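You operate a simulated robot arm through the tools that you are given. There is no shell and no other tool.

You are at the controls of a simulated robot arm. One attempt, no reset.

TASK
Put things in order on the top of bench eight. At the end: the blue dryer cartridge from the top of bench eight is on the grey castor plate; the orange dauber stands where the blue dryer cartridge stood; the purple plug gauge (marked "NO GO") stands on top of the orange copper union; the silver gauge block from the top of bench eight is in the brown drip tray; whatever was shut is shut again. Leave all else as you found it, and nothing knocked over. Set down upright: dryer cartridge.
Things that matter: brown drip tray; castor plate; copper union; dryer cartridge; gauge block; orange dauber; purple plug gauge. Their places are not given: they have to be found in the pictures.

Only the result counts: the job must be done as asked and must still hold three seconds after the hand-in. Knocking over, shifting, dropping, spilling or breaking anything else fails it.

THE ROBOT
A 6-joint arm with a two-finger parallel gripper, fixed in place. Base frame: the origin is at the foot of the arm, x ahead of it, y to its left, z up; the work surface is at about z = 0. Units: m, rad, N and s.
With the tool pointing down near the work surface it reaches from about 0.18 to 0.46 m from the base axis. Its first joint turns from -1.222 to 1.222 rad. Payload 1.9 kg.
The tool frame sits at the grasp point between the pads (the TCP): z along the fingers, y along the line on which they close. The tips reach 0.023 m beyond it. Largest opening 0.094 m; finger width 0.038, thickness 0.01; the body of the gripper, 0.054 by 0.096 m, starts 0.039 m behind the TCP.
Orientation is that of the tool frame in the base frame, as a unit quaternion [x, y, z, w]. With the fingers straight down and closing along the base's y, the tool's x points along the base's -x, its y along +y and its z along -z.

THE INTERFACE
- The arm moves only by the tool send_rows. Its argument "increments" is a list that holds one entry, the list of rows, each a list of 7 numbers: the shift along the tool's x, y, z in units of 20 mm (1.0 is 20 mm), then the turn, a rotation vector about the tool's x, y, z in units of 6 degrees (1.0 is 6 degrees), then the gripper command, from -1 (shut) to 1 (fully open), values between in proportion. In form: [[[x, y, z, rx, ry, rz, grip], ...]]. A call has 1 to 20 rows; each row shifts and turns the commanded pose from where the row before left it, along the tool's axes as they then stand. A call with a number of a shift or a turn outside -1 to 1 is refused whole. A row lasts 0.2 s, in which the tool goes at most 0.05 m and 0.15 rad; a call with a longer step from one row to the next is refused whole, and so is a gripper value outside its range. A pose out of reach is approached as far as the arm can. The call stops where the force on the tool passes 40 N (or 10 N more than at its start, if that is more) or the arm is blocked; 0.2 s more then pass. Each finger travels about 0.108 m/s and halts on what it meets, pressing with about 40 N; the grip force reading is that of the motor and also rises with nothing between the fingers. The clock runs only during rows and for 0.2 s after the last one: add rows that do not move to give the fingers time. It gives the time, the measured TCP pose, the force on the tool (base axes), the opening and the grip force at its end, in the units of the frame above (readings bear some noise), with the torque about the TCP (base axes, N m) and any sound that the robot's microphone picked up.
- Cameras (640 x 400 px; columns grow to the right, rows downward): "scene" is fixed at [0.0659, 0.3202, 0.4281]; the picture's right is [-0.66, -0.75, 0.00], its down [-0.41, 0.36, -0.84] and it looks along [0.63, -0.55, -0.55] (base axes); focal length 214 px, centre (320, 200). "wrist" rides on the gripper at [0.086, 0.016, -0.074] in the tool frame; the picture's right is [-0.18, 0.98, 0.00], its down [-0.58, -0.11, -0.81] and it looks along [-0.79, -0.15, 0.59] (tool axes); focal length 243 px, centre (320, 200).
- capture(camera): a new picture of that camera. The clock stands still meanwhile.
- probe_pixels(camera, pixels): for up to 12 pixels [column, row] of the newest picture of that camera ("zoom" is the newest enlarged one), the place [x, y, z] in the base frame of the surface seen there, good to about 0.002 m. The clock stands still meanwhile.
- inspect(camera, box): a new picture of the part [left, top, right, bottom] of that camera's present view, enlarged. The clock stands still meanwhile.
- job_done(): hands the job in; it is judged then, once.

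Open the gripper and draw the arm clear of the work before you hand the job in, unless the task says otherwise.

The tools are called after "Emit:" as a command line: name --argument value ..., lists and objects as JSON in quotes. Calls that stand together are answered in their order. send_rows: Moves the arm, as the interface text tells. Its arguments: {"type":"object","properties":{"increments":{"type":"array","items":{"type":"array","items":{"type":"array","items":{"type":"number"}}}}},"required":["increments"]} The other tools are called the same way: capture (camera) takes a picture; probe_pixels (camera, pixels) gives the place of the surface under pixels of a picture; inspect (camera, box) takes an enlarged picture of a part of a camera's view; job_done () hands the job in.

At the start:

```text
t: 0.0
position: [0.2749, 0.066, 0.3814]
ee_rot: [0.0, 1.0, 0.001, 0.0]
contact_force: [0.0, -0.4, 0.0]
torque: [0.0, -0.04, -0.04]
grip_width: 0.0941
gripper_force: 0.2
```

scene: 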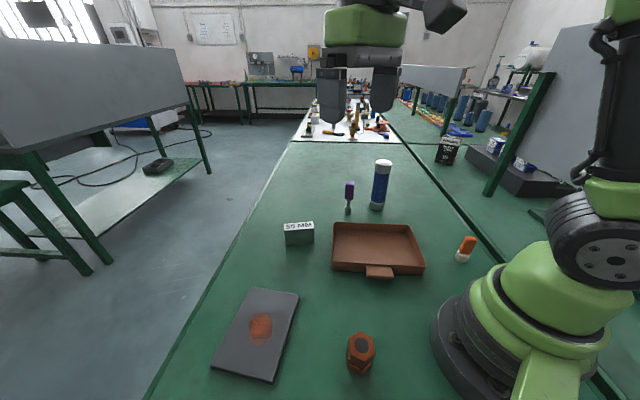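
wrist: 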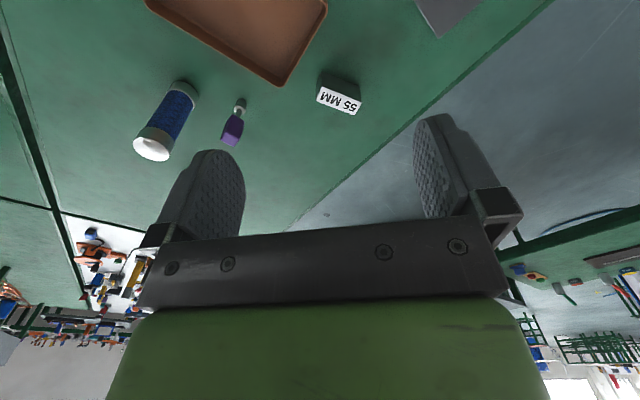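

The scene shows the gauge block at (298,233), plug gauge at (349,197), blue cartridge at (380,185), tray at (378,247), dauber at (466,248), castor plate at (257,335) and copper union at (360,352). I'll enlarge these areas before I measure them.

Emit:
inspect --camera "scene" --box '[270, 140, 490, 280]'

Emit:
probe_pixels --camera "scene" --pixels '[[298, 226], [298, 240], [349, 186], [348, 210], [383, 163], [377, 206], [468, 240], [462, 256], [360, 340], [360, 370], [257, 330], [378, 248]]'

Emit:
inspect --camera "scene" --box '[200, 270, 420, 400]'

```text
2.86 times, centred on (380, 210) of scene
```

zoom: 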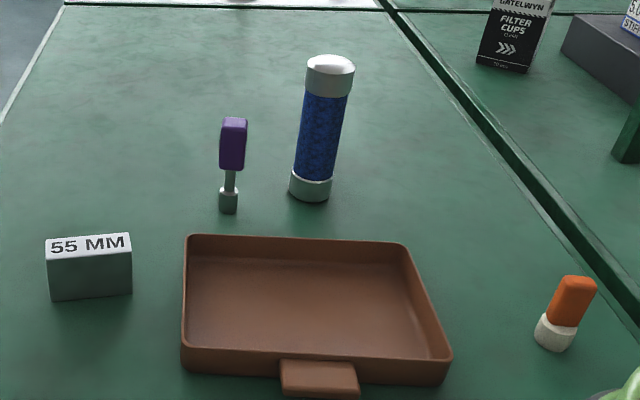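

```text
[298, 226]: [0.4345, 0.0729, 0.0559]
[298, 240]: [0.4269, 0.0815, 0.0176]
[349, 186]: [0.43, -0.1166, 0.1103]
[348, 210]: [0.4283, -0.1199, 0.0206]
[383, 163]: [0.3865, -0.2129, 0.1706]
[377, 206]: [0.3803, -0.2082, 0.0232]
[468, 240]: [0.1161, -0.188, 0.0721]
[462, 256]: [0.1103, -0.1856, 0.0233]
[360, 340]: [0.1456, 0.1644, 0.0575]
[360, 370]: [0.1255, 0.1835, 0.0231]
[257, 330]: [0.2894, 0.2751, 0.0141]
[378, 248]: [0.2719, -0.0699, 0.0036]
```

```text
2.91 times, centred on (310, 335) of scene
```

zoom: 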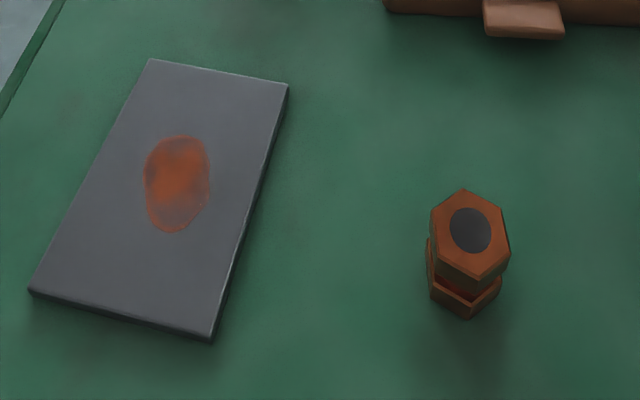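

Nothing on the bench looks shut, so there is no lid to deal with. Next I enlarge the union and probe its top and rim, along with the plate corners.

Emit:
inspect --camera "scene" --box '[320, 320, 400, 390]'

Emit:
probe_pixels --camera "scene" --pixels '[[254, 289], [297, 296], [213, 364], [270, 379], [335, 225], [408, 227], [334, 268], [421, 270], [368, 276], [390, 276], [410, 250], [345, 235]]'

```text
5.71 times, centred on (360, 355) of scene
```

zoom: 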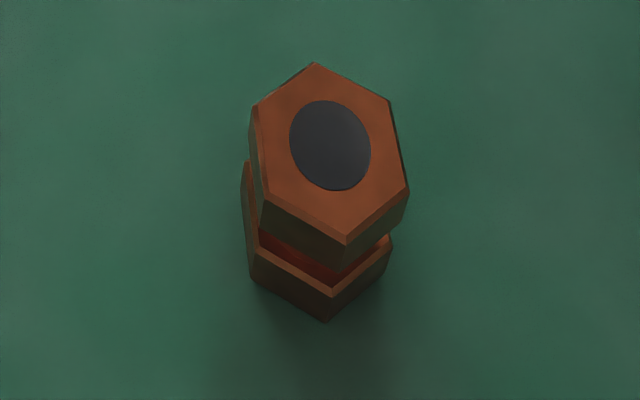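

```text
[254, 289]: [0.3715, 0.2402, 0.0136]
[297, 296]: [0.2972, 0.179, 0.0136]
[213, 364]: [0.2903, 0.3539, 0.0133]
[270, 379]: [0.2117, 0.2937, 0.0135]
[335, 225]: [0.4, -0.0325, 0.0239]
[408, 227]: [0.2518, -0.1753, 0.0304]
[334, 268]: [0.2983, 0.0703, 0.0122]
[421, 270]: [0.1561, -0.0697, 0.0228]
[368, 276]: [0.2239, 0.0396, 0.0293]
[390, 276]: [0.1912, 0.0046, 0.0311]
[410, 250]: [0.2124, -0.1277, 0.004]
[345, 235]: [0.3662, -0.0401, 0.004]
```

The union's top is a hexagon with a dark disc at zoom pixel (330,145). I probe its corners and the disc, then enlarge the dauber.

Emit:
probe_pixels --camera "zoom" --pixels '[[330, 145], [314, 66], [258, 107], [389, 102], [405, 188], [268, 192], [345, 232], [292, 140], [368, 150], [325, 103], [335, 188], [328, 300]]'

Emit:
inspect --camera "scene" --box '[434, 226, 498, 270]'

```text
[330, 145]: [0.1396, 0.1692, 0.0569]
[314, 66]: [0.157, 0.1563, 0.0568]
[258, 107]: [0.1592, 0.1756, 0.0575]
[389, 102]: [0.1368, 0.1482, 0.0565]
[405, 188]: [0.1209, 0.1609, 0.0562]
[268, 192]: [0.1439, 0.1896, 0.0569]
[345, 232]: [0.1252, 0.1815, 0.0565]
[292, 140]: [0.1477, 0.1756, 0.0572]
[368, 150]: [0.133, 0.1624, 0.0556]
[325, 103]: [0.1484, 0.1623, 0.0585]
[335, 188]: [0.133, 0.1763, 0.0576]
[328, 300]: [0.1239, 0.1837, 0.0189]
```

```text
9.09 times, centred on (466, 248) of scene
```

zoom: 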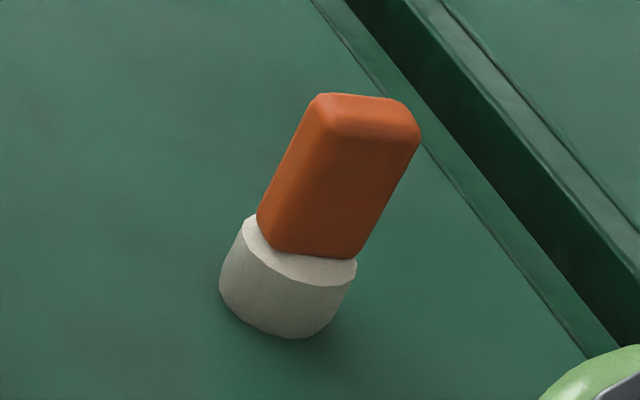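

The dauber stands upright, with an orange handle on a white round foot. I probe its top, handle faces and foot, and enlarge the plug gauge and cartridge.

Emit:
probe_pixels --camera "zoom" --pixels '[[370, 108], [325, 103], [400, 115], [320, 135], [410, 145], [268, 225], [350, 250], [310, 190], [380, 190], [280, 310], [225, 285], [340, 310]]'

Emit:
inspect --camera "scene" --box '[324, 172, 372, 220]'

```text
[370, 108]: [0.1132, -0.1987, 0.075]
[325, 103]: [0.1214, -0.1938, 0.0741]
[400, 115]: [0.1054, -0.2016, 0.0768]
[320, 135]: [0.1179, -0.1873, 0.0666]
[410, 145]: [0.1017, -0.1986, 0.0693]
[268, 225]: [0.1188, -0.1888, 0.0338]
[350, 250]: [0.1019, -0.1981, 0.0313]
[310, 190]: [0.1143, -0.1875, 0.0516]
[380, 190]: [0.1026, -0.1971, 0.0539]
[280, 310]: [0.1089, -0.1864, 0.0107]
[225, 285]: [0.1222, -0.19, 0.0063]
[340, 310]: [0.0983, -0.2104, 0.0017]
```

```text
8.33 times, centred on (348, 196) of scene
```

zoom: 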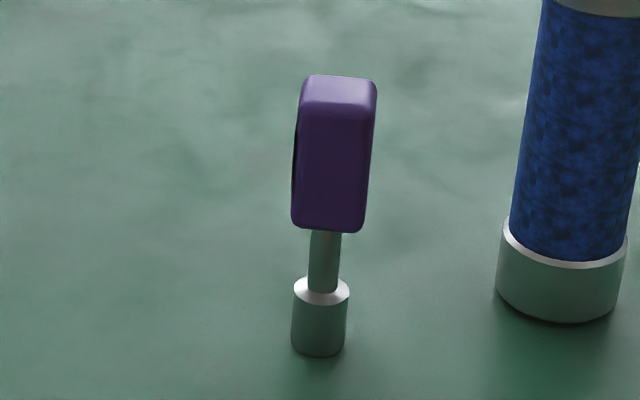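

The purple gauge has a handle over a thin stem and a grey round foot. I probe its top, faces and foot, and enlarge the cartridge.

Emit:
probe_pixels --camera "zoom" --pixels '[[338, 90], [310, 85], [368, 88], [303, 120], [370, 120], [297, 215], [360, 220], [325, 260], [320, 325], [295, 320], [344, 322], [297, 160]]'

Emit:
inspect --camera "scene" --box '[350, 152, 414, 216]'

```text
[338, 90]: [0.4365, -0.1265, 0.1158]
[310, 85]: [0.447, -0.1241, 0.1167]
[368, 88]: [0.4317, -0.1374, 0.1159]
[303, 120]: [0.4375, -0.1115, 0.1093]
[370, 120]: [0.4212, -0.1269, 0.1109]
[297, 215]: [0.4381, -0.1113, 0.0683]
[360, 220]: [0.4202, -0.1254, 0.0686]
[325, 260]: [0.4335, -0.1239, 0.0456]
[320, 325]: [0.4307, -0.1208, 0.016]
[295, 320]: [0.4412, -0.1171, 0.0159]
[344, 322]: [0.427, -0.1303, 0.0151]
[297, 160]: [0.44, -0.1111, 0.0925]
```

```text
6.25 times, centred on (382, 184) of scene
```

zoom: 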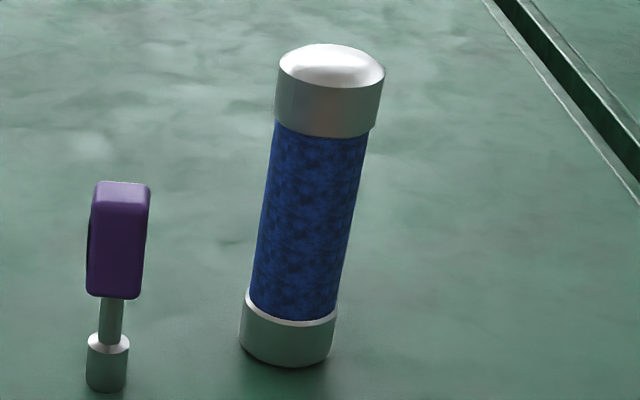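

The cartridge has a domed metal cap over the blue body and a metal foot ring. I probe its cap, body and foot.

Emit:
probe_pixels --camera "zoom" --pixels '[[332, 55], [332, 68], [278, 100], [325, 115], [380, 105], [315, 220], [268, 200], [352, 230], [288, 345], [242, 330], [333, 340], [290, 310]]'

Emit:
inspect --camera "scene" --box '[274, 212, 324, 252]'

```text
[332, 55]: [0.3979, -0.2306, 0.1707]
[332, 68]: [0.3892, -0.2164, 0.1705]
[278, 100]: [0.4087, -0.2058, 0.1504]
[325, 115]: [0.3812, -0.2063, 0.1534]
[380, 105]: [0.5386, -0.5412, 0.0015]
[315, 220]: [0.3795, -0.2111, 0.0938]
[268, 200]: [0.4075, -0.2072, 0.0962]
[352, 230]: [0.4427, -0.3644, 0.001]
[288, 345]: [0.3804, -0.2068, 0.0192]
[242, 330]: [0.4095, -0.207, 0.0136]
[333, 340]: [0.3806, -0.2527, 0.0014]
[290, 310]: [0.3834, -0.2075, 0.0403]
```

```text
10.00 times, centred on (299, 232) of scene
```

zoom: 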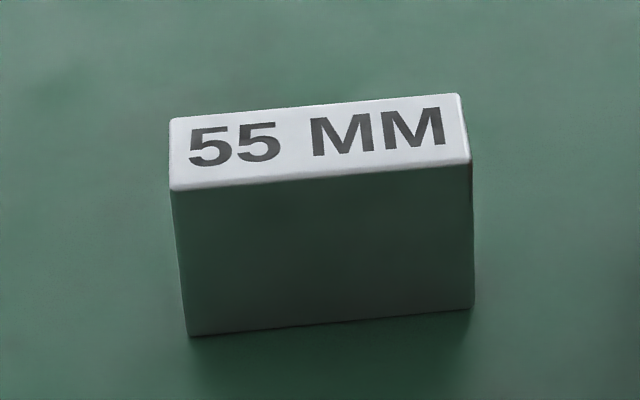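

The block's top face is marked 55 MM, with zoom corners near (172,120), (458,96), (468,158) and (172,188). I probe these and the front face.

Emit:
probe_pixels --camera "zoom" --pixels '[[175, 122], [455, 99], [466, 156], [175, 184], [320, 140], [190, 325], [470, 300], [325, 250]]'

Emit:
inspect --camera "wrist" --box '[120, 60, 380, 180]'

```text
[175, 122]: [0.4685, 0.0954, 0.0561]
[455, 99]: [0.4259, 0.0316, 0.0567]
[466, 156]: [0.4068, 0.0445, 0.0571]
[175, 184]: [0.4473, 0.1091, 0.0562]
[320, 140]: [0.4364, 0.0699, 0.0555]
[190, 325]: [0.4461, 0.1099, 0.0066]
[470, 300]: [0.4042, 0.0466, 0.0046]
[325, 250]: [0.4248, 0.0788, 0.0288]
```

```text
2.46 times, centred on (250, 120) of wrist
```

zoom: 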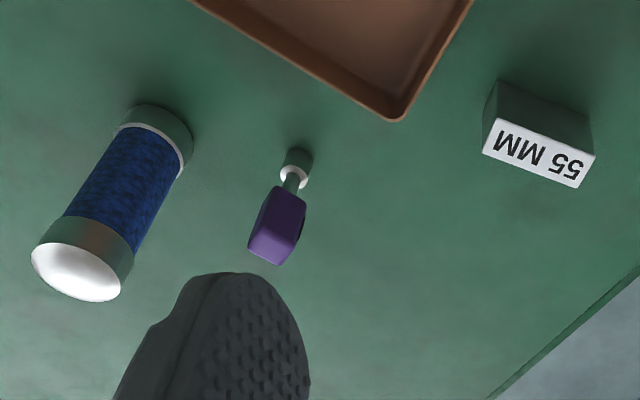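

From the wrist view, the cartridge is at about (0.393,-0.228), the gauge at (0.437,-0.128) and the block at (0.437,0.070). I move high above the cartridge with the gripper partly open and turn so the fingers close tangentially.

Emit:
send_rows --increments '[[[-0.393, -0.98, 0.2, 0, 0, 0, 0.6], [-0.393, -0.98, 0.2, 0, 0, 0, 0.6], [-0.393, -0.98, 0.2, 0, 0, 0, 0.6], [-0.393, -0.98, 0.2, 0, 0, 0, 0.6], [-0.393, -0.98, 0.2, 0, 0, 0, 0.6], [-0.393, -0.98, 0.2, 0, 0, 0, 0.6], [-0.393, -0.98, 0.2, 0, 0, 0, 0.6], [-0.393, -0.98, 0.2, 0, 0, 0, 0.6], [-0.393, -0.98, 0.2, 0, 0, 0, 0.6], [-0.393, -0.98, 0.2, 0, 0, 0, 0.6], [-0.393, -0.98, 0.2, 0, 0, 0, 0.6], [-0.393, -0.98, 0.2, 0, 0, 0, 0.6], [-0.393, -0.98, 0.2, 0, 0, 0, 0.6], [-0.393, -0.98, 0.2, 0, 0, 0, 0.6], [-0.393, -0.98, 0.2, 0, 0, 0, 0.6], [0, 0, 0, 0, 0, 1, 0.6], [0, 0, 0, 0, 0, 1, 0.6], [0, 0, 0, 0, 0, 1, 0.6], [0, 0, 0, 0, 0, 1, 0.6], [0, 0, 0, 0, 0, 1, 0.6]]]'

Emit:
capture --camera "wrist"

Emit:
capture --camera "scene"

```text
t: 4.2
position: [0.3703, -0.1793, 0.3223]
ee_rot: [0.261, 0.965, 0.001, 0.003]
contact_force: [-0.2, 0.4, -0.5]
torque: [0.0, 0.02, 0.03]
grip_width: 0.0753
gripper_force: 0.0
out of reach, approached as far as the arm can: row 13, 14, 15
```

```text
taken
```

wrist: 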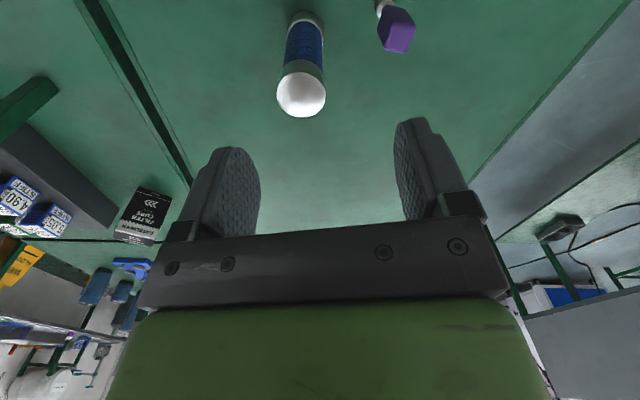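

```text
taken
```

scene: 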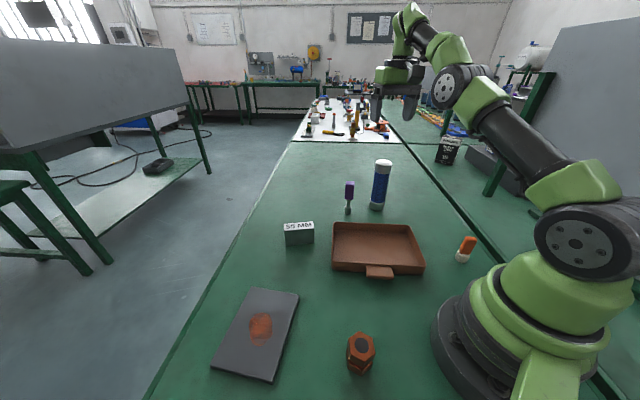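

The arm reached its limit at radius 0.41 m, since reach is shorter this high up. The cartridge cap shows at wrist (301,95). I go straight down 0.09 m, which stays above the cartridge top, and read where the command stands.

Emit:
send_rows --increments '[[[0, 0, 0.9, 0, 0, 0, 0.6], [0, 0, 0.9, 0, 0, 0, 0.6], [0, 0, 0.9, 0, 0, 0, 0.6], [0, 0, 0.9, 0, 0, 0, 0.6], [0, 0, 0.9, 0, 0, 0, 0.6], [0, 0, 0, 0, 0, 0, 0.6]]]'

Emit:
capture --camera "wrist"

```text
t: 5.6
position: [0.3715, -0.1807, 0.3156]
ee_rot: [0.259, 0.966, 0.0, 0.0]
contact_force: [0.5, -0.4, -0.1]
torque: [-0.04, 0.03, -0.03]
grip_width: 0.0752
gripper_force: 0.1
out of reach, approached as far as the arm can: row 1, 2, 3, 4, 5
```

```text
taken
```

wrist: 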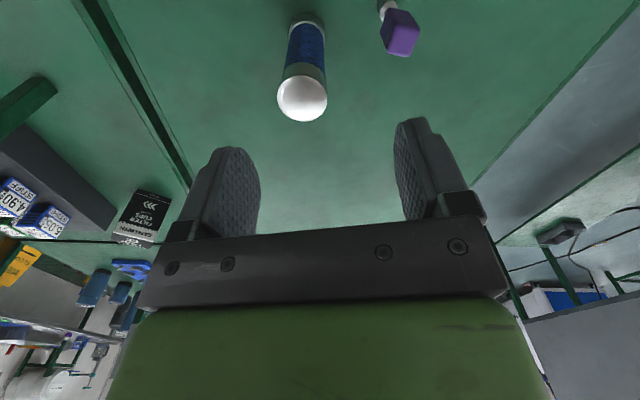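

The arm barely moved. The commanded pose probably still lies out past the reach. I pull 0.06 m inwards along tool x and read where it lands.

Emit:
send_rows --increments '[[[0.75, 0, 0, 0, 0, 0, 0.6], [0.75, 0, 0, 0, 0, 0, 0.6], [0.75, 0, 0, 0, 0, 0, 0.6], [0.75, 0, 0, 0, 0, 0, 0.6], [0, 0, 0, 0, 0, 0, 0.6], [0, 0, 0, 0, 0, 0, 0.6]]]'

```text
t: 7.0
position: [0.3711, -0.1823, 0.3146]
ee_rot: [0.259, 0.966, 0.001, 0.0]
contact_force: [-0.1, 0.3, 0.4]
torque: [0.0, 0.0, -0.03]
grip_width: 0.075
gripper_force: 0.0
out of reach, approached as far as the arm can: row 1, 2, 3, 4
```

It is still stuck at (0.371,-0.182,0.315). I keep pulling inwards another 0.08 m in small rows to bring the commanded pose back into the reachable volume.

Emit:
send_rows --increments '[[[1, 0, 0, 0, 0, 0, 0.6], [1, 0, 0, 0, 0, 0, 0.6], [1, 0, 0, 0, 0, 0, 0.6], [1, 0, 0, 0, 0, 0, 0.6], [0, 0, 0, 0, 0, 0, 0.6], [0, 0, 0, 0, 0, 0, 0.6]]]'

Emit:
capture --camera "scene"

```text
t: 8.4
position: [0.37, -0.1825, 0.3149]
ee_rot: [0.259, 0.966, 0.0, 0.0]
contact_force: [-1.1, 0.3, 0.2]
torque: [0.03, 0.01, -0.02]
grip_width: 0.075
gripper_force: 0.3
out of reach, approached as far as the arm can: row 1, 2, 3, 4
```

```text
taken
```

scene: 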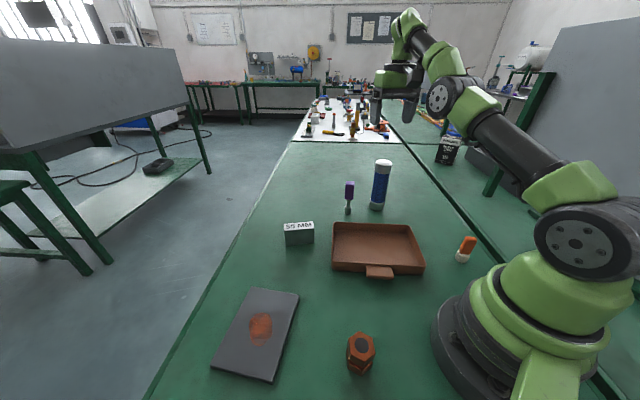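

The arm is nearly straight, from shoulder through elbow (450,95) to wrist (410,15), so the solver looks stuck at full stretch. I test which directions respond with a sideways swing towards the centre, then an outward and an inward nudge. All of this stays high and clear.

Emit:
send_rows --increments '[[[0.05, 0.5, 0, 0, 0, 0, 0.6], [0.05, 0.5, 0, 0, 0, 0, 0.6], [-0.5, 0, 0, 0, 0, 0, 0.6], [-0.5, 0, 0, 0, 0, 0, 0.6], [0.3, 0, 0, 0, 0, 0, 0.6], [0.3, 0, 0, 0, 0, 0, 0.6], [0.3, 0, 0, 0, 0, 0, 0.6], [0.3, 0, 0, 0, 0, 0, 0.6]]]'

```text
t: 10.2
position: [0.38, -0.1638, 0.3145]
ee_rot: [0.259, 0.966, 0.001, 0.0]
contact_force: [-0.1, -0.7, 0.9]
torque: [-0.01, 0.01, -0.04]
grip_width: 0.0754
gripper_force: 0.0
out of reach, approached as far as the arm can: row 3, 4, 5, 6, 7, 8
```

The sideways swing worked, and the inward and outward nudges did not, so the command is clamped to the reached pose. I look closer at the arm's posture.

Emit:
inspect --camera "scene" --box '[340, 0, 640, 260]'

Emit:
capture --camera "scene"

Emit:
probe_pixels --camera "scene" --pixels '[[605, 235], [590, 190], [560, 160], [520, 130], [490, 105], [455, 95], [445, 70], [430, 50], [410, 20], [400, 45], [385, 80], [410, 110]]'

```text
1.54 times, centred on (490, 130) of scene
```

zoom: 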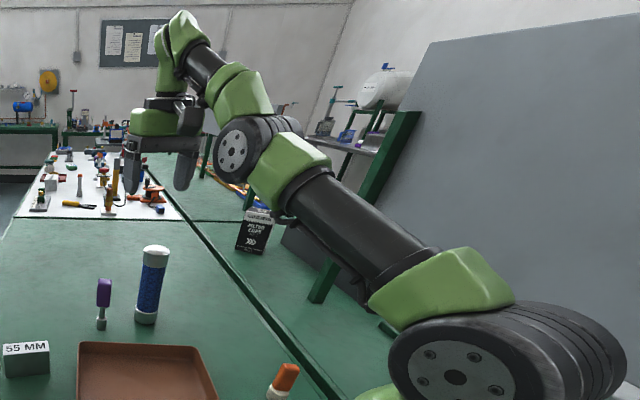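

```text
taken
```

scene: 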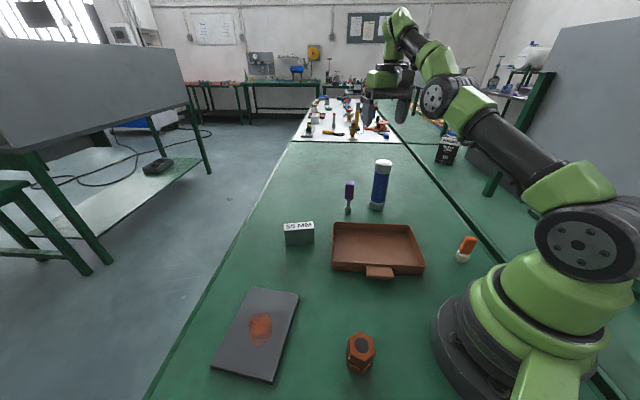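

```text
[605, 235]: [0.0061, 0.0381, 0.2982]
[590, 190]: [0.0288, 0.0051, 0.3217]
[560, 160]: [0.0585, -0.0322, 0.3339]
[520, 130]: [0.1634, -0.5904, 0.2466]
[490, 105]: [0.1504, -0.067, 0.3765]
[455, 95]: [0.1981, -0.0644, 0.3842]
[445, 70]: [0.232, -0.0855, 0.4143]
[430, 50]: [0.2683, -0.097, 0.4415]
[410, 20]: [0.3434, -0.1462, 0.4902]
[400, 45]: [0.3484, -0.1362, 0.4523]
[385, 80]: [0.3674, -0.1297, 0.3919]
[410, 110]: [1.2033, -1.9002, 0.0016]
```

I probe the centres of the shoulder disc (583,246) and elbow disc (433,98), plus points on the wrist, to work out the elbow bend.

Emit:
probe_pixels --camera "scene" --pixels '[[583, 246], [433, 98], [398, 12], [388, 25], [392, 40], [412, 35], [480, 80], [520, 115], [560, 185], [470, 130], [500, 160], [405, 60]]'

```text
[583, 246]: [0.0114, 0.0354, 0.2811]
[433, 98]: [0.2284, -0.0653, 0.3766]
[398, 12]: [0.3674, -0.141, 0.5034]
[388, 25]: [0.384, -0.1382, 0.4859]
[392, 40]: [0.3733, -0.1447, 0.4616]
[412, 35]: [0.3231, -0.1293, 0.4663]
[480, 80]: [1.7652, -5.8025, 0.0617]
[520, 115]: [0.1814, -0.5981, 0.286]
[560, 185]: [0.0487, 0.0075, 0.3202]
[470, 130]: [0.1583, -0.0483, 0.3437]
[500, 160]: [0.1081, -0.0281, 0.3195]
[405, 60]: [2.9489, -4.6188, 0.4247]
```

The elbow appears slightly over-extended past straight, which blocks inward moves. I push outward along the arm line once, then arc down along the reach sphere so the elbow bends the right way. The fingertips stay near z=0.24, well above everything.

Emit:
send_rows --increments '[[[-0.436, 0.051, -0.24, 0, 0, 0, 0.6], [-0.32, 0.04, 0.675, 0, 0, 0, 0.6], [-0.3, 0.038, 0.685, 0, 0, 0, 0.6], [-0.28, 0.0355, 0.695, 0, 0, 0, 0.6], [-0.26, 0.033, 0.705, 0, 0, 0, 0.6]]]'

```text
t: 11.4
position: [0.4003, -0.1732, 0.2619]
ee_rot: [0.259, 0.966, 0.002, 0.0]
contact_force: [-0.4, -0.1, 0.4]
torque: [-0.01, 0.02, 0.01]
grip_width: 0.0751
gripper_force: 0.0
out of reach, approached as far as the arm can: row 1
```

The arc rows went through without a flag, and the TCP is now at (0.400,-0.173,0.262). I try moving inwards and down in small rows.

Emit:
send_rows --increments '[[[0.1, 0, 0.5, 0, 0, 0, 0.6], [0.3, 0, 0.3, 0, 0, 0, 0.6], [0.5, 0, 0, 0, 0, 0, 0.6], [0.5, 0, 0, 0, 0, 0, 0.6]]]'

```text
t: 12.4
position: [0.3763, -0.1573, 0.2449]
ee_rot: [0.259, 0.966, 0.001, 0.0]
contact_force: [-0.6, 0.3, 0.9]
torque: [-0.02, 0.01, -0.01]
grip_width: 0.0755
gripper_force: 0.0
```

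The elbow is free again. Fitting these points gives a reach of about 0.46 m at z=0.15, just enough for the cartridge. I take a wrist picture to refine its position.

Emit:
capture --camera "wrist"

Emit:
inspect --camera "wrist" --box '[200, 0, 460, 162]'

```text
taken
```

wrist: 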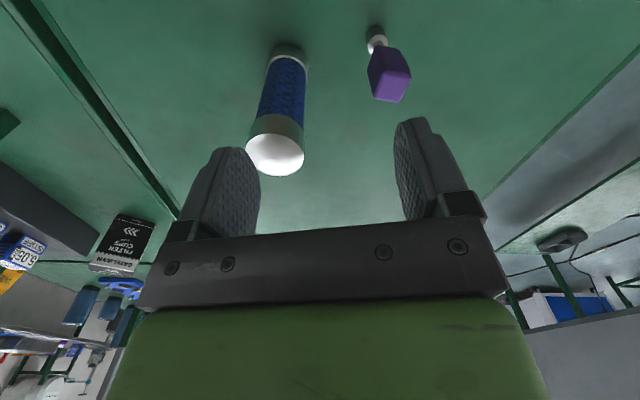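

```text
2.46 times, centred on (330, 81) of wrist
```

zoom: 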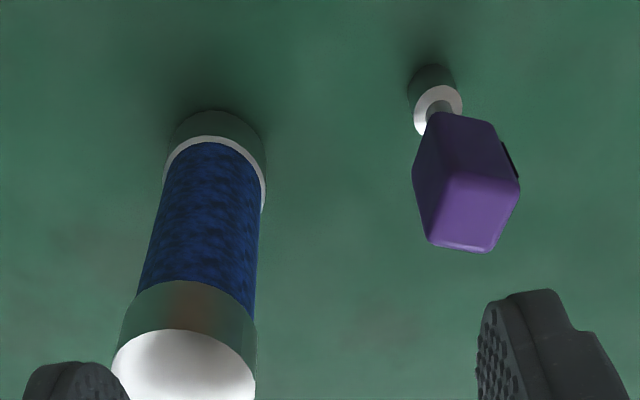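

I probe the cartridge cap rim and body, and the four corners of the gauge handle's top, in the wrist picture.

Emit:
probe_pixels --camera "wrist" --pixels '[[275, 155], [249, 152], [302, 157], [275, 138], [273, 173], [252, 128], [301, 140], [280, 95], [293, 53], [275, 52], [305, 65], [262, 95]]'

Emit:
probe_pixels --camera "zoom" --pixels '[[475, 210], [455, 180], [508, 185], [428, 238], [488, 248], [420, 170], [440, 120], [480, 130], [435, 110], [415, 90], [458, 90], [508, 160]]'

```text
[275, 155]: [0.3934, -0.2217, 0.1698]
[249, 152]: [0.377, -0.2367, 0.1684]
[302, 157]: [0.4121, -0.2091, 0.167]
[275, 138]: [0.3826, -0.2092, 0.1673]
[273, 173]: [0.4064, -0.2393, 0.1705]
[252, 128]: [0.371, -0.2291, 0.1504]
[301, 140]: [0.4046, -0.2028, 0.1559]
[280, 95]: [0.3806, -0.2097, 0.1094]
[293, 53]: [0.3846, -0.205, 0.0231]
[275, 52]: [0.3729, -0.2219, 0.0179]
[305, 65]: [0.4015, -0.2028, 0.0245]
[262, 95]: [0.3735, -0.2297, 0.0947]
```

```text
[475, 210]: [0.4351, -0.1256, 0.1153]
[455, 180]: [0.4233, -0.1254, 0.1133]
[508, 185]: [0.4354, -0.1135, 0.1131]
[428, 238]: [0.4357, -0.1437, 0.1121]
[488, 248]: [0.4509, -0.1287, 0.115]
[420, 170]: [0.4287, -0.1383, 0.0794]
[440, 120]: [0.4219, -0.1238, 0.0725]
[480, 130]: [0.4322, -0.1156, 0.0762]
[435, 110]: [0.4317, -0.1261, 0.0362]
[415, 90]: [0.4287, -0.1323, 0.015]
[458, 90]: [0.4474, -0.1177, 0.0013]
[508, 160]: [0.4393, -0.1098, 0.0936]
```

The cartridge centre is near (0.394,-0.224), radius about 0.023, and the gauge centre is near (0.436,-0.128). I swing sideways to line up at azimuth -29.6°, then descend with the fingers straddling the cap to z=0.15.

Emit:
send_rows --increments '[[[-0.34, -0.817, 0, 0, 0, 0, 0.6], [-0.34, -0.817, 0, 0, 0, 0, 0.6], [-0.34, -0.817, 0, 0, 0, 0, 0.6], [-0.2, 0, 0.79, 0, 0, 0, 0.6], [-0.2, 0, 0.79, 0, 0, 0, 0.6], [0, 0, 0, 0, 0, 0, 0.6]]]'

Emit:
capture --camera "wrist"

Emit:
capture --camera "scene"

```text
t: 13.8
position: [0.3758, -0.2165, 0.2131]
ee_rot: [0.259, 0.966, 0.0, 0.0]
contact_force: [0.2, -0.2, 0.3]
torque: [0.01, -0.03, -0.01]
grip_width: 0.0751
gripper_force: 0.1
```

```text
taken
```

wrist: 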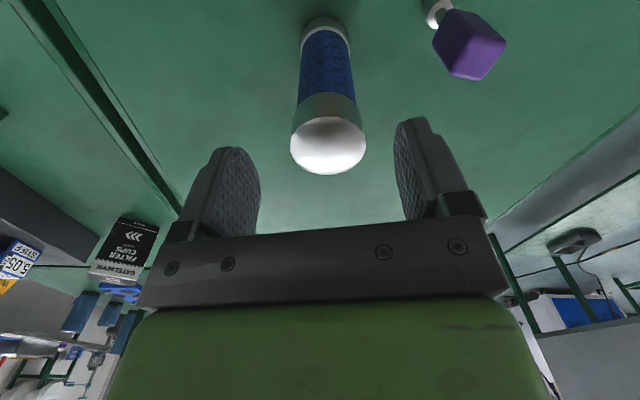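

```text
taken
```

scene: 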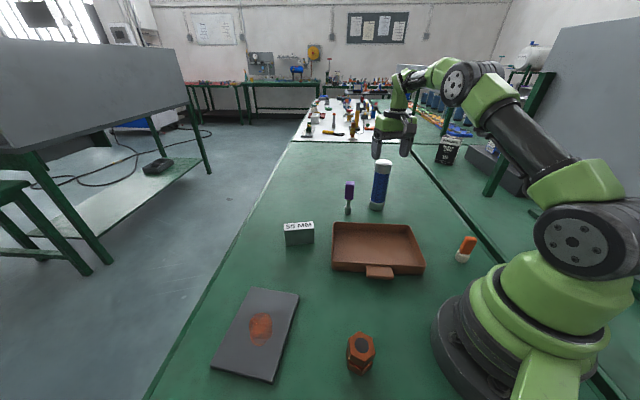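

The cap, centred at wrist (328,145), sits between the fingers, and the elbow is bent the proper way. I go down to z=0.15.

Emit:
send_rows --increments '[[[-0.15, 0.033, 0.79, 0, 0, 0, 0.6], [-0.19, 0.033, 0.79, 0, 0, 0, 0.6], [-0.2, 0.033, 0.79, 0, 0, 0, 0.6], [-0.22, 0.033, 0.79, 0, 0, 0, 0.6], [0, 0, 0, 0, 0, 0, 0.6]]]'

Emit:
capture --camera "wrist"

Emit:
inspect --camera "scene" --box '[340, 110, 440, 220]'

```text
t: 15.0
position: [0.3916, -0.222, 0.1493]
ee_rot: [0.26, 0.966, 0.001, 0.0]
contact_force: [-1.0, 0.5, 0.2]
torque: [-0.02, -0.01, -0.02]
grip_width: 0.0753
gripper_force: 0.1
```

```text
taken
```

wrist: 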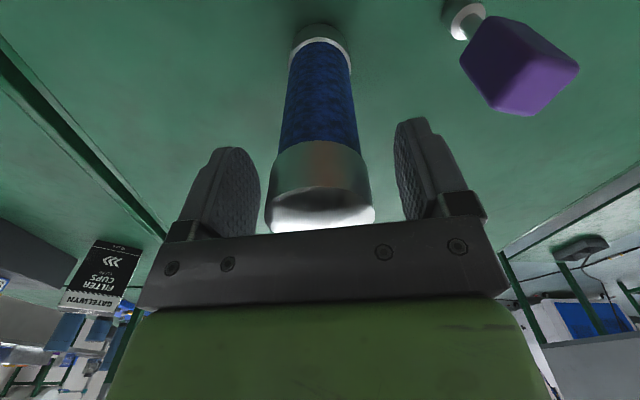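

```text
3.64 times, centred on (390, 165) of scene
```

zoom: 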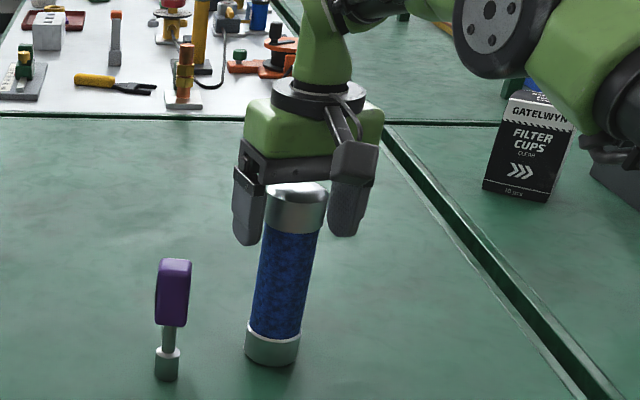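

The fingers straddle the cap evenly, with the TCP at (0.392,-0.222,0.149). I close the gripper.

Emit:
send_rows --increments '[[[0, 0, 0, 0, 0, 0, 0.2], [0, 0, 0, 0, 0, 0, -0.1], [0, 0, 0, 0, 0, 0, -0.5], [0, 0, 0, 0, 0, 0, -1], [0, 0, 0, 0, 0, 0, -1]]]'

Emit:
inspect --camera "scene" --box '[340, 110, 440, 220]'

```text
t: 16.2
position: [0.3922, -0.2219, 0.1495]
ee_rot: [0.259, 0.966, 0.001, 0.001]
contact_force: [-0.1, -2.1, -0.2]
torque: [-0.17, 0.02, -0.05]
grip_width: 0.0494
gripper_force: 40.4
```

```text
3.64 times, centred on (390, 165) of scene
```

zoom: 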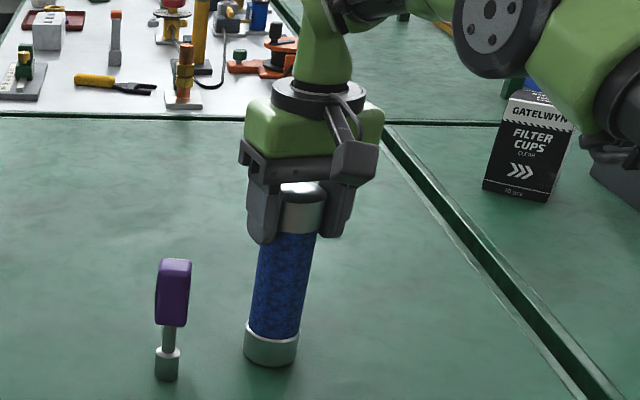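

The gripper holds the cartridge at 49 mm width and 40 N. I lift straight up a little, then up and inwards to stay well inside the reach.

Emit:
send_rows --increments '[[[0, 0, -0.25, 0, 0, 0, -1], [0.05, 0, -0.4, 0, 0, 0, -1], [0.4, 0, -0.6, 0, 0, 0, -1], [0.6, 0, -0.7, 0, 0, 0, -1], [0.7, 0, -0.7, 0, 0, 0, -1], [0.7, 0, -0.7, 0, 0, 0, -1], [0.7, 0, -0.7, 0, 0, 0, -1], [0.7, 0, -0.5, 0, 0, 0, -1], [0, 0, 0, 0, 0, 0, -1]]]'

Emit:
capture --camera "scene"

Emit:
capture --camera "wrist"

```text
t: 18.2
position: [0.3249, -0.1824, 0.2406]
ee_rot: [0.26, 0.966, 0.001, 0.001]
contact_force: [-0.3, -0.7, -2.6]
torque: [-0.02, 0.03, -0.01]
grip_width: 0.0497
gripper_force: 40.1
```

```text
taken
```

scene: 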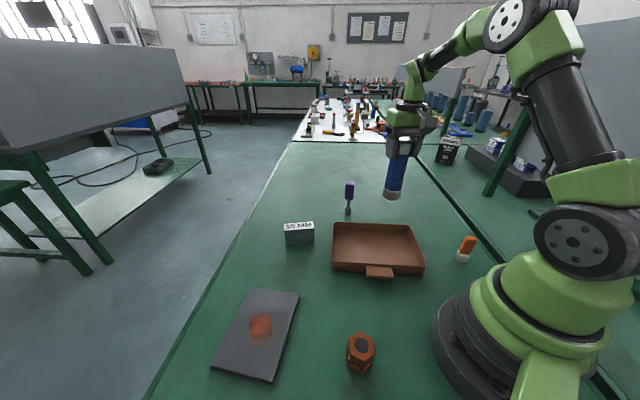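

```text
taken
```

wrist: 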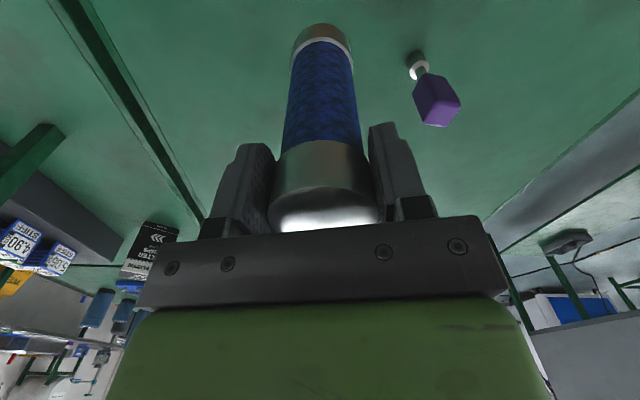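

The cartridge hangs straight, with its bottom at about z=0.09. I swing in an arc at radius 0.37 from azimuth -29° towards the castor plate at +42°, turning the tool with it.

Emit:
send_rows --increments '[[[0.013, 0.5, 0, 0, 0, -0.256, -1], [0.027, 0.999, 0, 0, 0, -0.513, -1], [0.027, 0.999, 0, 0, 0, -0.513, -1], [0.027, 0.999, 0, 0, 0, -0.513, -1], [0.027, 0.999, 0, 0, 0, -0.513, -1], [0.027, 0.999, 0, 0, 0, -0.513, -1], [0.027, 0.999, 0, 0, 0, -0.513, -1], [0.027, 0.999, 0, 0, 0, -0.513, -1], [0.027, 0.999, 0, 0, 0, -0.513, -1], [0.027, 0.999, 0, 0, 0, -0.513, -1], [0.027, 0.999, 0, 0, 0, -0.513, -1], [0.027, 0.999, 0, 0, 0, -0.513, -1], [0.027, 0.999, 0, 0, 0, -0.513, -1], [0.027, 0.999, 0, 0, 0, -0.513, -1], [0.027, 0.999, 0, 0, 0, -0.513, -1], [0.027, 0.999, 0, 0, 0, -0.513, -1], [0.027, 0.999, 0, 0, 0, -0.513, -1], [0.027, 0.999, 0, 0, 0, -0.513, -1], [0.013, 0.5, 0, 0, 0, -0.256, -1], [0, 0, 0, 0, 0, 0, -1]]]'

Emit:
capture --camera "scene"

```text
t: 22.4
position: [0.3389, 0.1632, 0.242]
ee_rot: [-0.221, 0.975, 0.002, 0.0]
contact_force: [0.1, 0.7, -2.8]
torque: [0.01, 0.04, 0.01]
grip_width: 0.0495
gripper_force: 39.9
```

```text
taken
```

scene: 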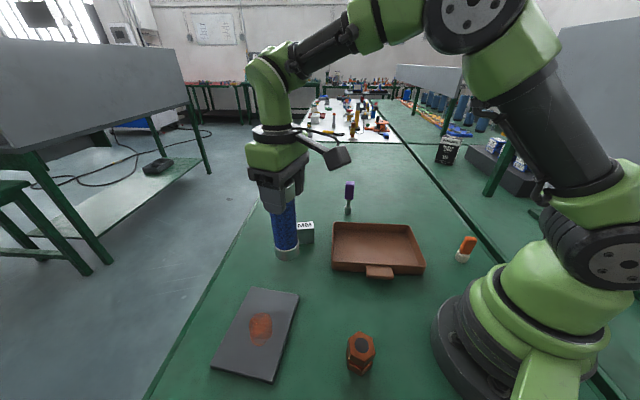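

The arm is at azimuth 25.7° and the cartridge still hangs straight. I continue the arc to azimuth 42.4° and radius 0.392, over the plate's centre.

Emit:
send_rows --increments '[[[-0.112, 0.92, 0, 0, 0, -0.47, -1], [-0.112, 0.926, 0, 0, 0, -0.47, -1], [-0.112, 0.932, 0, 0, 0, -0.47, -1], [-0.112, 0.939, 0, 0, 0, -0.47, -1], [-0.112, 0.945, 0, 0, 0, -0.47, -1], [-0.112, 0.95, 0, 0, 0, -0.47, -1], [0, 0, 0, 0, 0, 0, -1], [0, 0, 0, 0, 0, 0, -1]]]'

Emit:
capture --camera "scene"

Emit:
capture --camera "wrist"

```text
t: 24.2
position: [0.2879, 0.265, 0.2409]
ee_rot: [-0.361, 0.933, 0.002, 0.001]
contact_force: [0.5, 0.4, -3.4]
torque: [-0.03, 0.02, 0.0]
grip_width: 0.0494
gripper_force: 39.7
```

```text
taken
```

scene: 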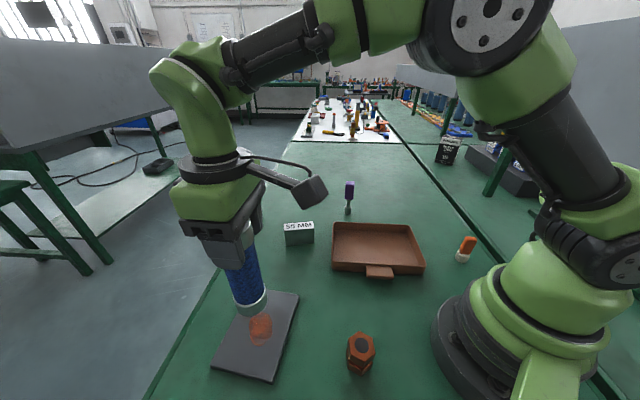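

```text
taken
```

wrist: 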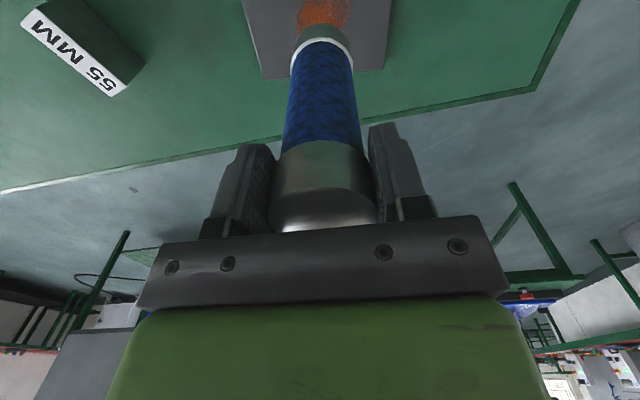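

The cartridge hangs over the plate centre at about (0.291,0.268). I lower it to just above the plate, expecting contact at a TCP height of about 0.163.

Emit:
send_rows --increments '[[[0, 0, 0.7, 0, 0, 0, -1], [0, 0, 0.8, 0, 0, 0, -1], [0, 0, 0.8, 0, 0, 0, -1], [0, 0, 0.8, 0, 0, 0, -1], [0, 0, 0.5, 0, 0, 0, -1], [0, 0, 0, 0, 0, 0, -1], [0, 0, 0, 0, 0, 0, -1]]]'

Emit:
inspect --camera "scene" --box '[180, 220, 320, 390]'

```text
t: 25.8
position: [0.2901, 0.2663, 0.1691]
ee_rot: [-0.361, 0.933, 0.0, 0.001]
contact_force: [0.7, -0.6, -2.5]
torque: [-0.03, 0.01, 0.01]
grip_width: 0.0497
gripper_force: 39.9
```

```text
2.35 times, centred on (250, 305) of scene
```

zoom: 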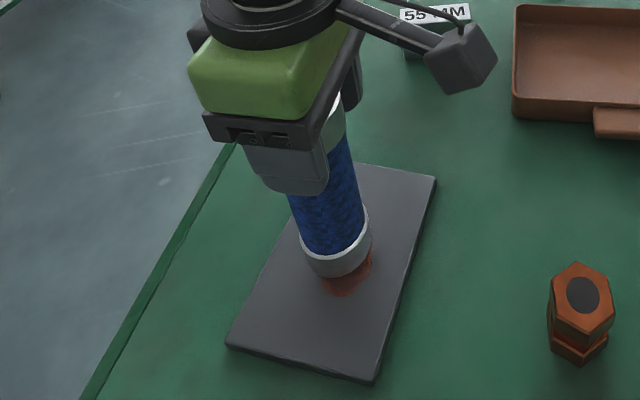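

It hangs a few millimetres above the plate. I lower in 1–2 mm steps and watch the vertical force.

Emit:
send_rows --increments '[[[0, 0, 0.1, 0, 0, 0, -1], [0, 0, 0.1, 0, 0, 0, -1], [0, 0, 0.05, 0, 0, 0, -1], [0, 0, 0, 0, 0, 0, -1]]]'

```text
t: 26.8
position: [0.289, 0.2655, 0.163]
ee_rot: [-0.361, 0.932, 0.001, 0.0]
contact_force: [0.3, -0.6, -3.3]
torque: [0.02, 0.01, 0.01]
grip_width: 0.0495
gripper_force: 40.0
```

There's no contact yet, with Fz at -3.3 N, just the weight. I step down 1 mm at a time.

Emit:
send_rows --increments '[[[0, 0, 0.05, 0, 0, 0, -1], [0, 0, 0, 0, 0, 0, -1]]]'

Emit:
send_rows --increments '[[[0, 0, 0.05, 0, 0, 0, -1], [0, 0, 0, 0, 0, 0, -1]]]'

```text
t: 27.4
position: [0.2897, 0.266, 0.1625]
ee_rot: [-0.361, 0.933, 0.0, 0.001]
contact_force: [-1.0, -0.8, -3.5]
torque: [-0.04, 0.03, -0.03]
grip_width: 0.0494
gripper_force: 40.4
```

```text
t: 28.0
position: [0.2915, 0.265, 0.1625]
ee_rot: [-0.361, 0.932, 0.002, 0.0]
contact_force: [0.5, 0.2, -3.7]
torque: [-0.06, 0.0, -0.03]
grip_width: 0.0493
gripper_force: 40.4
```

The force is still just the weight at z of about 0.162. I keep stepping down by 1 mm.

Emit:
send_rows --increments '[[[0, 0, 0.05, 0, 0, 0, -1], [0, 0, 0, 0, 0, 0, -1]]]'

Emit:
inspect --camera "scene" --box '[220, 270, 300, 350]'

```text
t: 28.6
position: [0.2907, 0.2656, 0.1612]
ee_rot: [-0.361, 0.933, 0.002, 0.002]
contact_force: [-1.9, -4.7, 24.3]
torque: [-0.68, 0.19, -0.09]
grip_width: 0.0494
gripper_force: 40.3
```

```text
5.00 times, centred on (260, 310) of scene
```

zoom: 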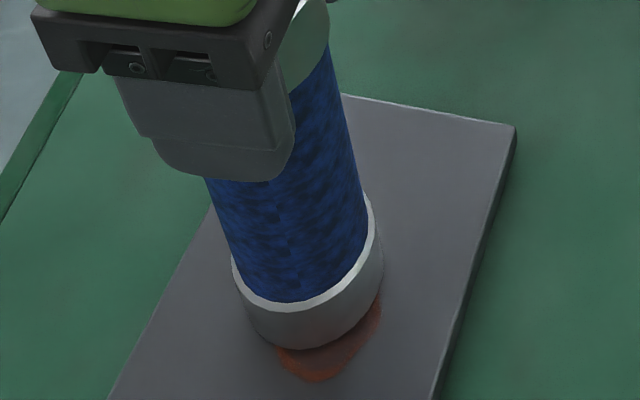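

Contact came at z=0.161 with +24 N. I ease up half a millimetre and open the fingers to release.

Emit:
send_rows --increments '[[[0, 0, -0.035, 0, 0, 0, -1], [0, 0, 0, 0, 0, 0, -1]]]'

Emit:
send_rows --increments '[[[0, 0, 0, 0, 0, 0, 0.1], [0, 0, 0, 0, 0, 0, 0.3], [0, 0, 0, 0, 0, 0, 0.6], [0, 0, 0, 0, 0, 0, 0.6]]]'

Emit:
inspect --camera "scene" --box '[180, 220, 320, 390]'

Emit:
capture --camera "wrist"

```text
t: 29.2
position: [0.292, 0.2658, 0.1621]
ee_rot: [-0.361, 0.933, 0.0, 0.003]
contact_force: [4.1, 3.0, 13.9]
torque: [0.36, -0.7, -0.03]
grip_width: 0.0495
gripper_force: 39.9
```

```text
t: 30.2
position: [0.2907, 0.2643, 0.1605]
ee_rot: [-0.361, 0.933, 0.001, 0.001]
contact_force: [-0.2, -0.2, -0.3]
torque: [0.0, -0.01, -0.01]
grip_width: 0.0751
gripper_force: 0.2
```

```text
2.35 times, centred on (250, 305) of scene
```

zoom: 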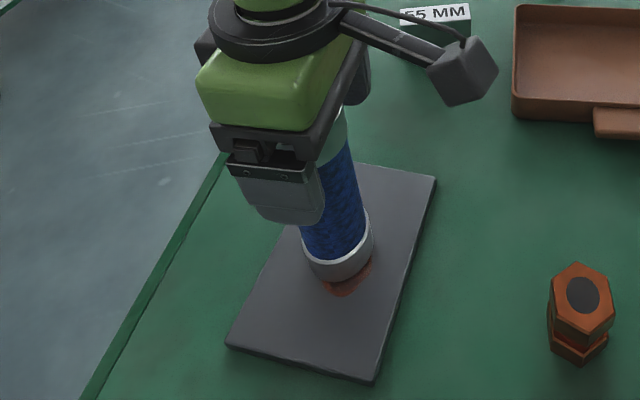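

```text
taken
```

wrist: 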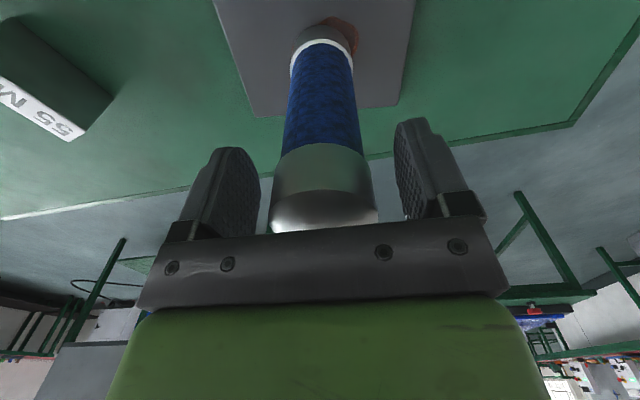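

The cartridge stands on the plate and the fingers are clear on both sides. I lift straight up above the cap, then draw back inwards.

Emit:
send_rows --increments '[[[0, 0, -0.5, 0, 0, 0, 0.6], [0, 0, -0.9, 0, 0, 0, 0.6], [0, 0, -0.9, 0, 0, 0, 0.6], [0, 0, -0.9, 0, 0, 0, 0.6], [0, 0, -0.7, 0, 0, 0, 0.6], [0.8, 0, 0, 0, 0, 0, 0.6], [0.9, 0, 0, 0, 0, 0, 0.6], [0.9, 0, 0, 0, 0, 0, 0.6], [0.9, 0, 0, 0, 0, 0, 0.6], [0.9, 0, 0, 0, 0, 0, 0.6], [0.9, 0, 0, 0, 0, 0, 0.6], [0.8, 0, 0, 0, 0, 0, 0.6], [0, 0, 0, 0, 0, 0, 0.6]]]'

Emit:
capture --camera "scene"

```text
t: 33.0
position: [0.2009, 0.1848, 0.2403]
ee_rot: [-0.36, 0.933, 0.001, 0.001]
contact_force: [0.5, 0.4, -0.2]
torque: [-0.01, 0.0, 0.01]
grip_width: 0.0753
gripper_force: 0.1
```

```text
taken
```

scene: 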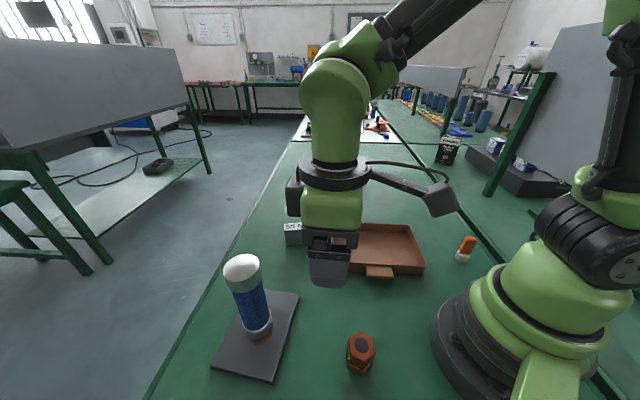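

The cartridge stands upright on the plate at (257,300). I swing the arm at radius 0.27 towards the dauber side.

Emit:
send_rows --increments '[[[0.018, -0.5, 0, 0, 0, 0.35, 0.6], [0.037, -0.999, 0, 0, 0, 0.7, 0.6], [0.037, -0.999, 0, 0, 0, 0.7, 0.6], [0.037, -0.999, 0, 0, 0, 0.7, 0.6], [0.037, -0.999, 0, 0, 0, 0.7, 0.6], [0.037, -0.999, 0, 0, 0, 0.7, 0.6], [0.037, -0.999, 0, 0, 0, 0.7, 0.6], [0.037, -0.999, 0, 0, 0, 0.7, 0.6], [0.037, -0.999, 0, 0, 0, 0.7, 0.6], [0.037, -0.999, 0, 0, 0, 0.7, 0.6], [0.037, -0.999, 0, 0, 0, 0.7, 0.6], [0.037, -0.999, 0, 0, 0, 0.7, 0.6], [0.037, -0.999, 0, 0, 0, 0.7, 0.6], [0.037, -0.999, 0, 0, 0, 0.7, 0.6], [0.037, -0.999, 0, 0, 0, 0.7, 0.6], [0.037, -0.999, 0, 0, 0, 0.7, 0.6], [0.037, -0.999, 0, 0, 0, 0.7, 0.6], [0.037, -0.999, 0, 0, 0, 0.7, 0.6], [0.037, -0.999, 0, 0, 0, 0.7, 0.6], [0.018, -0.5, 0, 0, 0, 0.35, 0.6]]]'

Emit:
capture --camera "scene"

Emit:
capture --camera "wrist"

```text
t: 37.2
position: [0.2145, -0.1671, 0.2386]
ee_rot: [0.321, 0.947, 0.001, 0.0]
contact_force: [-0.9, -0.5, 1.2]
torque: [0.01, -0.03, 0.02]
grip_width: 0.0754
gripper_force: 0.1
```

```text
taken
```

scene: 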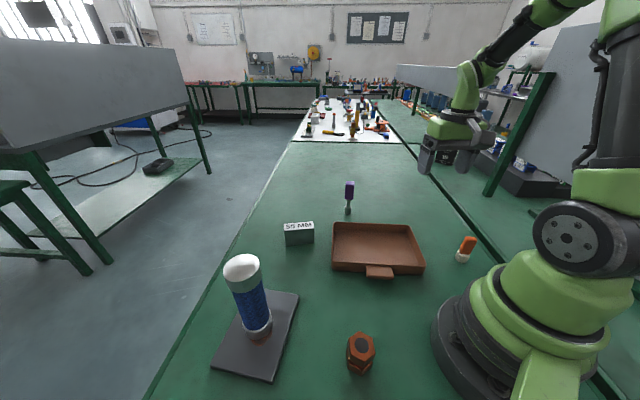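

```text
taken
```

wrist: 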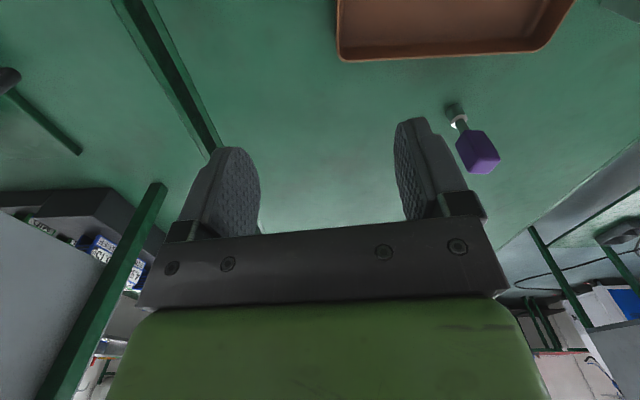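

The wrist camera looks past the dauber, so I measure the dauber more finely from the scene camera at (466,248).

Emit:
inspect --camera "scene" --box '[444, 230, 492, 268]'

Emit:
probe_pixels --camera "zoom" --pixels '[[300, 80], [345, 75], [390, 85], [420, 90], [440, 120], [380, 105], [330, 100], [295, 130], [430, 140], [360, 130], [240, 250], [350, 280]]'

```text
10.53 times, centred on (468, 249) of scene
```

zoom: 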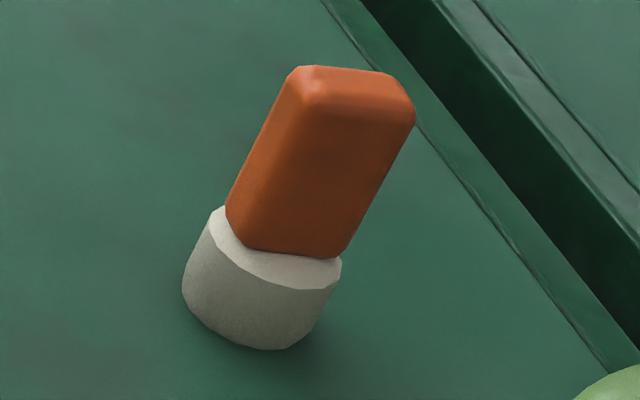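

```text
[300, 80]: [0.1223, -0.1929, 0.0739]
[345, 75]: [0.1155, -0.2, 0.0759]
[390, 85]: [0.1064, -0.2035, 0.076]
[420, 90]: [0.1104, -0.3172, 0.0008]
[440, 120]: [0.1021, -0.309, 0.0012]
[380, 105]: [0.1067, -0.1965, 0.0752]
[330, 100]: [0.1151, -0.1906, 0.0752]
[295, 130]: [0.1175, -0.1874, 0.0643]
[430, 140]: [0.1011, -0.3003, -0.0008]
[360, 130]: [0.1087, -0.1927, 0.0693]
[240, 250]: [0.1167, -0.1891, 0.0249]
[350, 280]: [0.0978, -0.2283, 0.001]
```

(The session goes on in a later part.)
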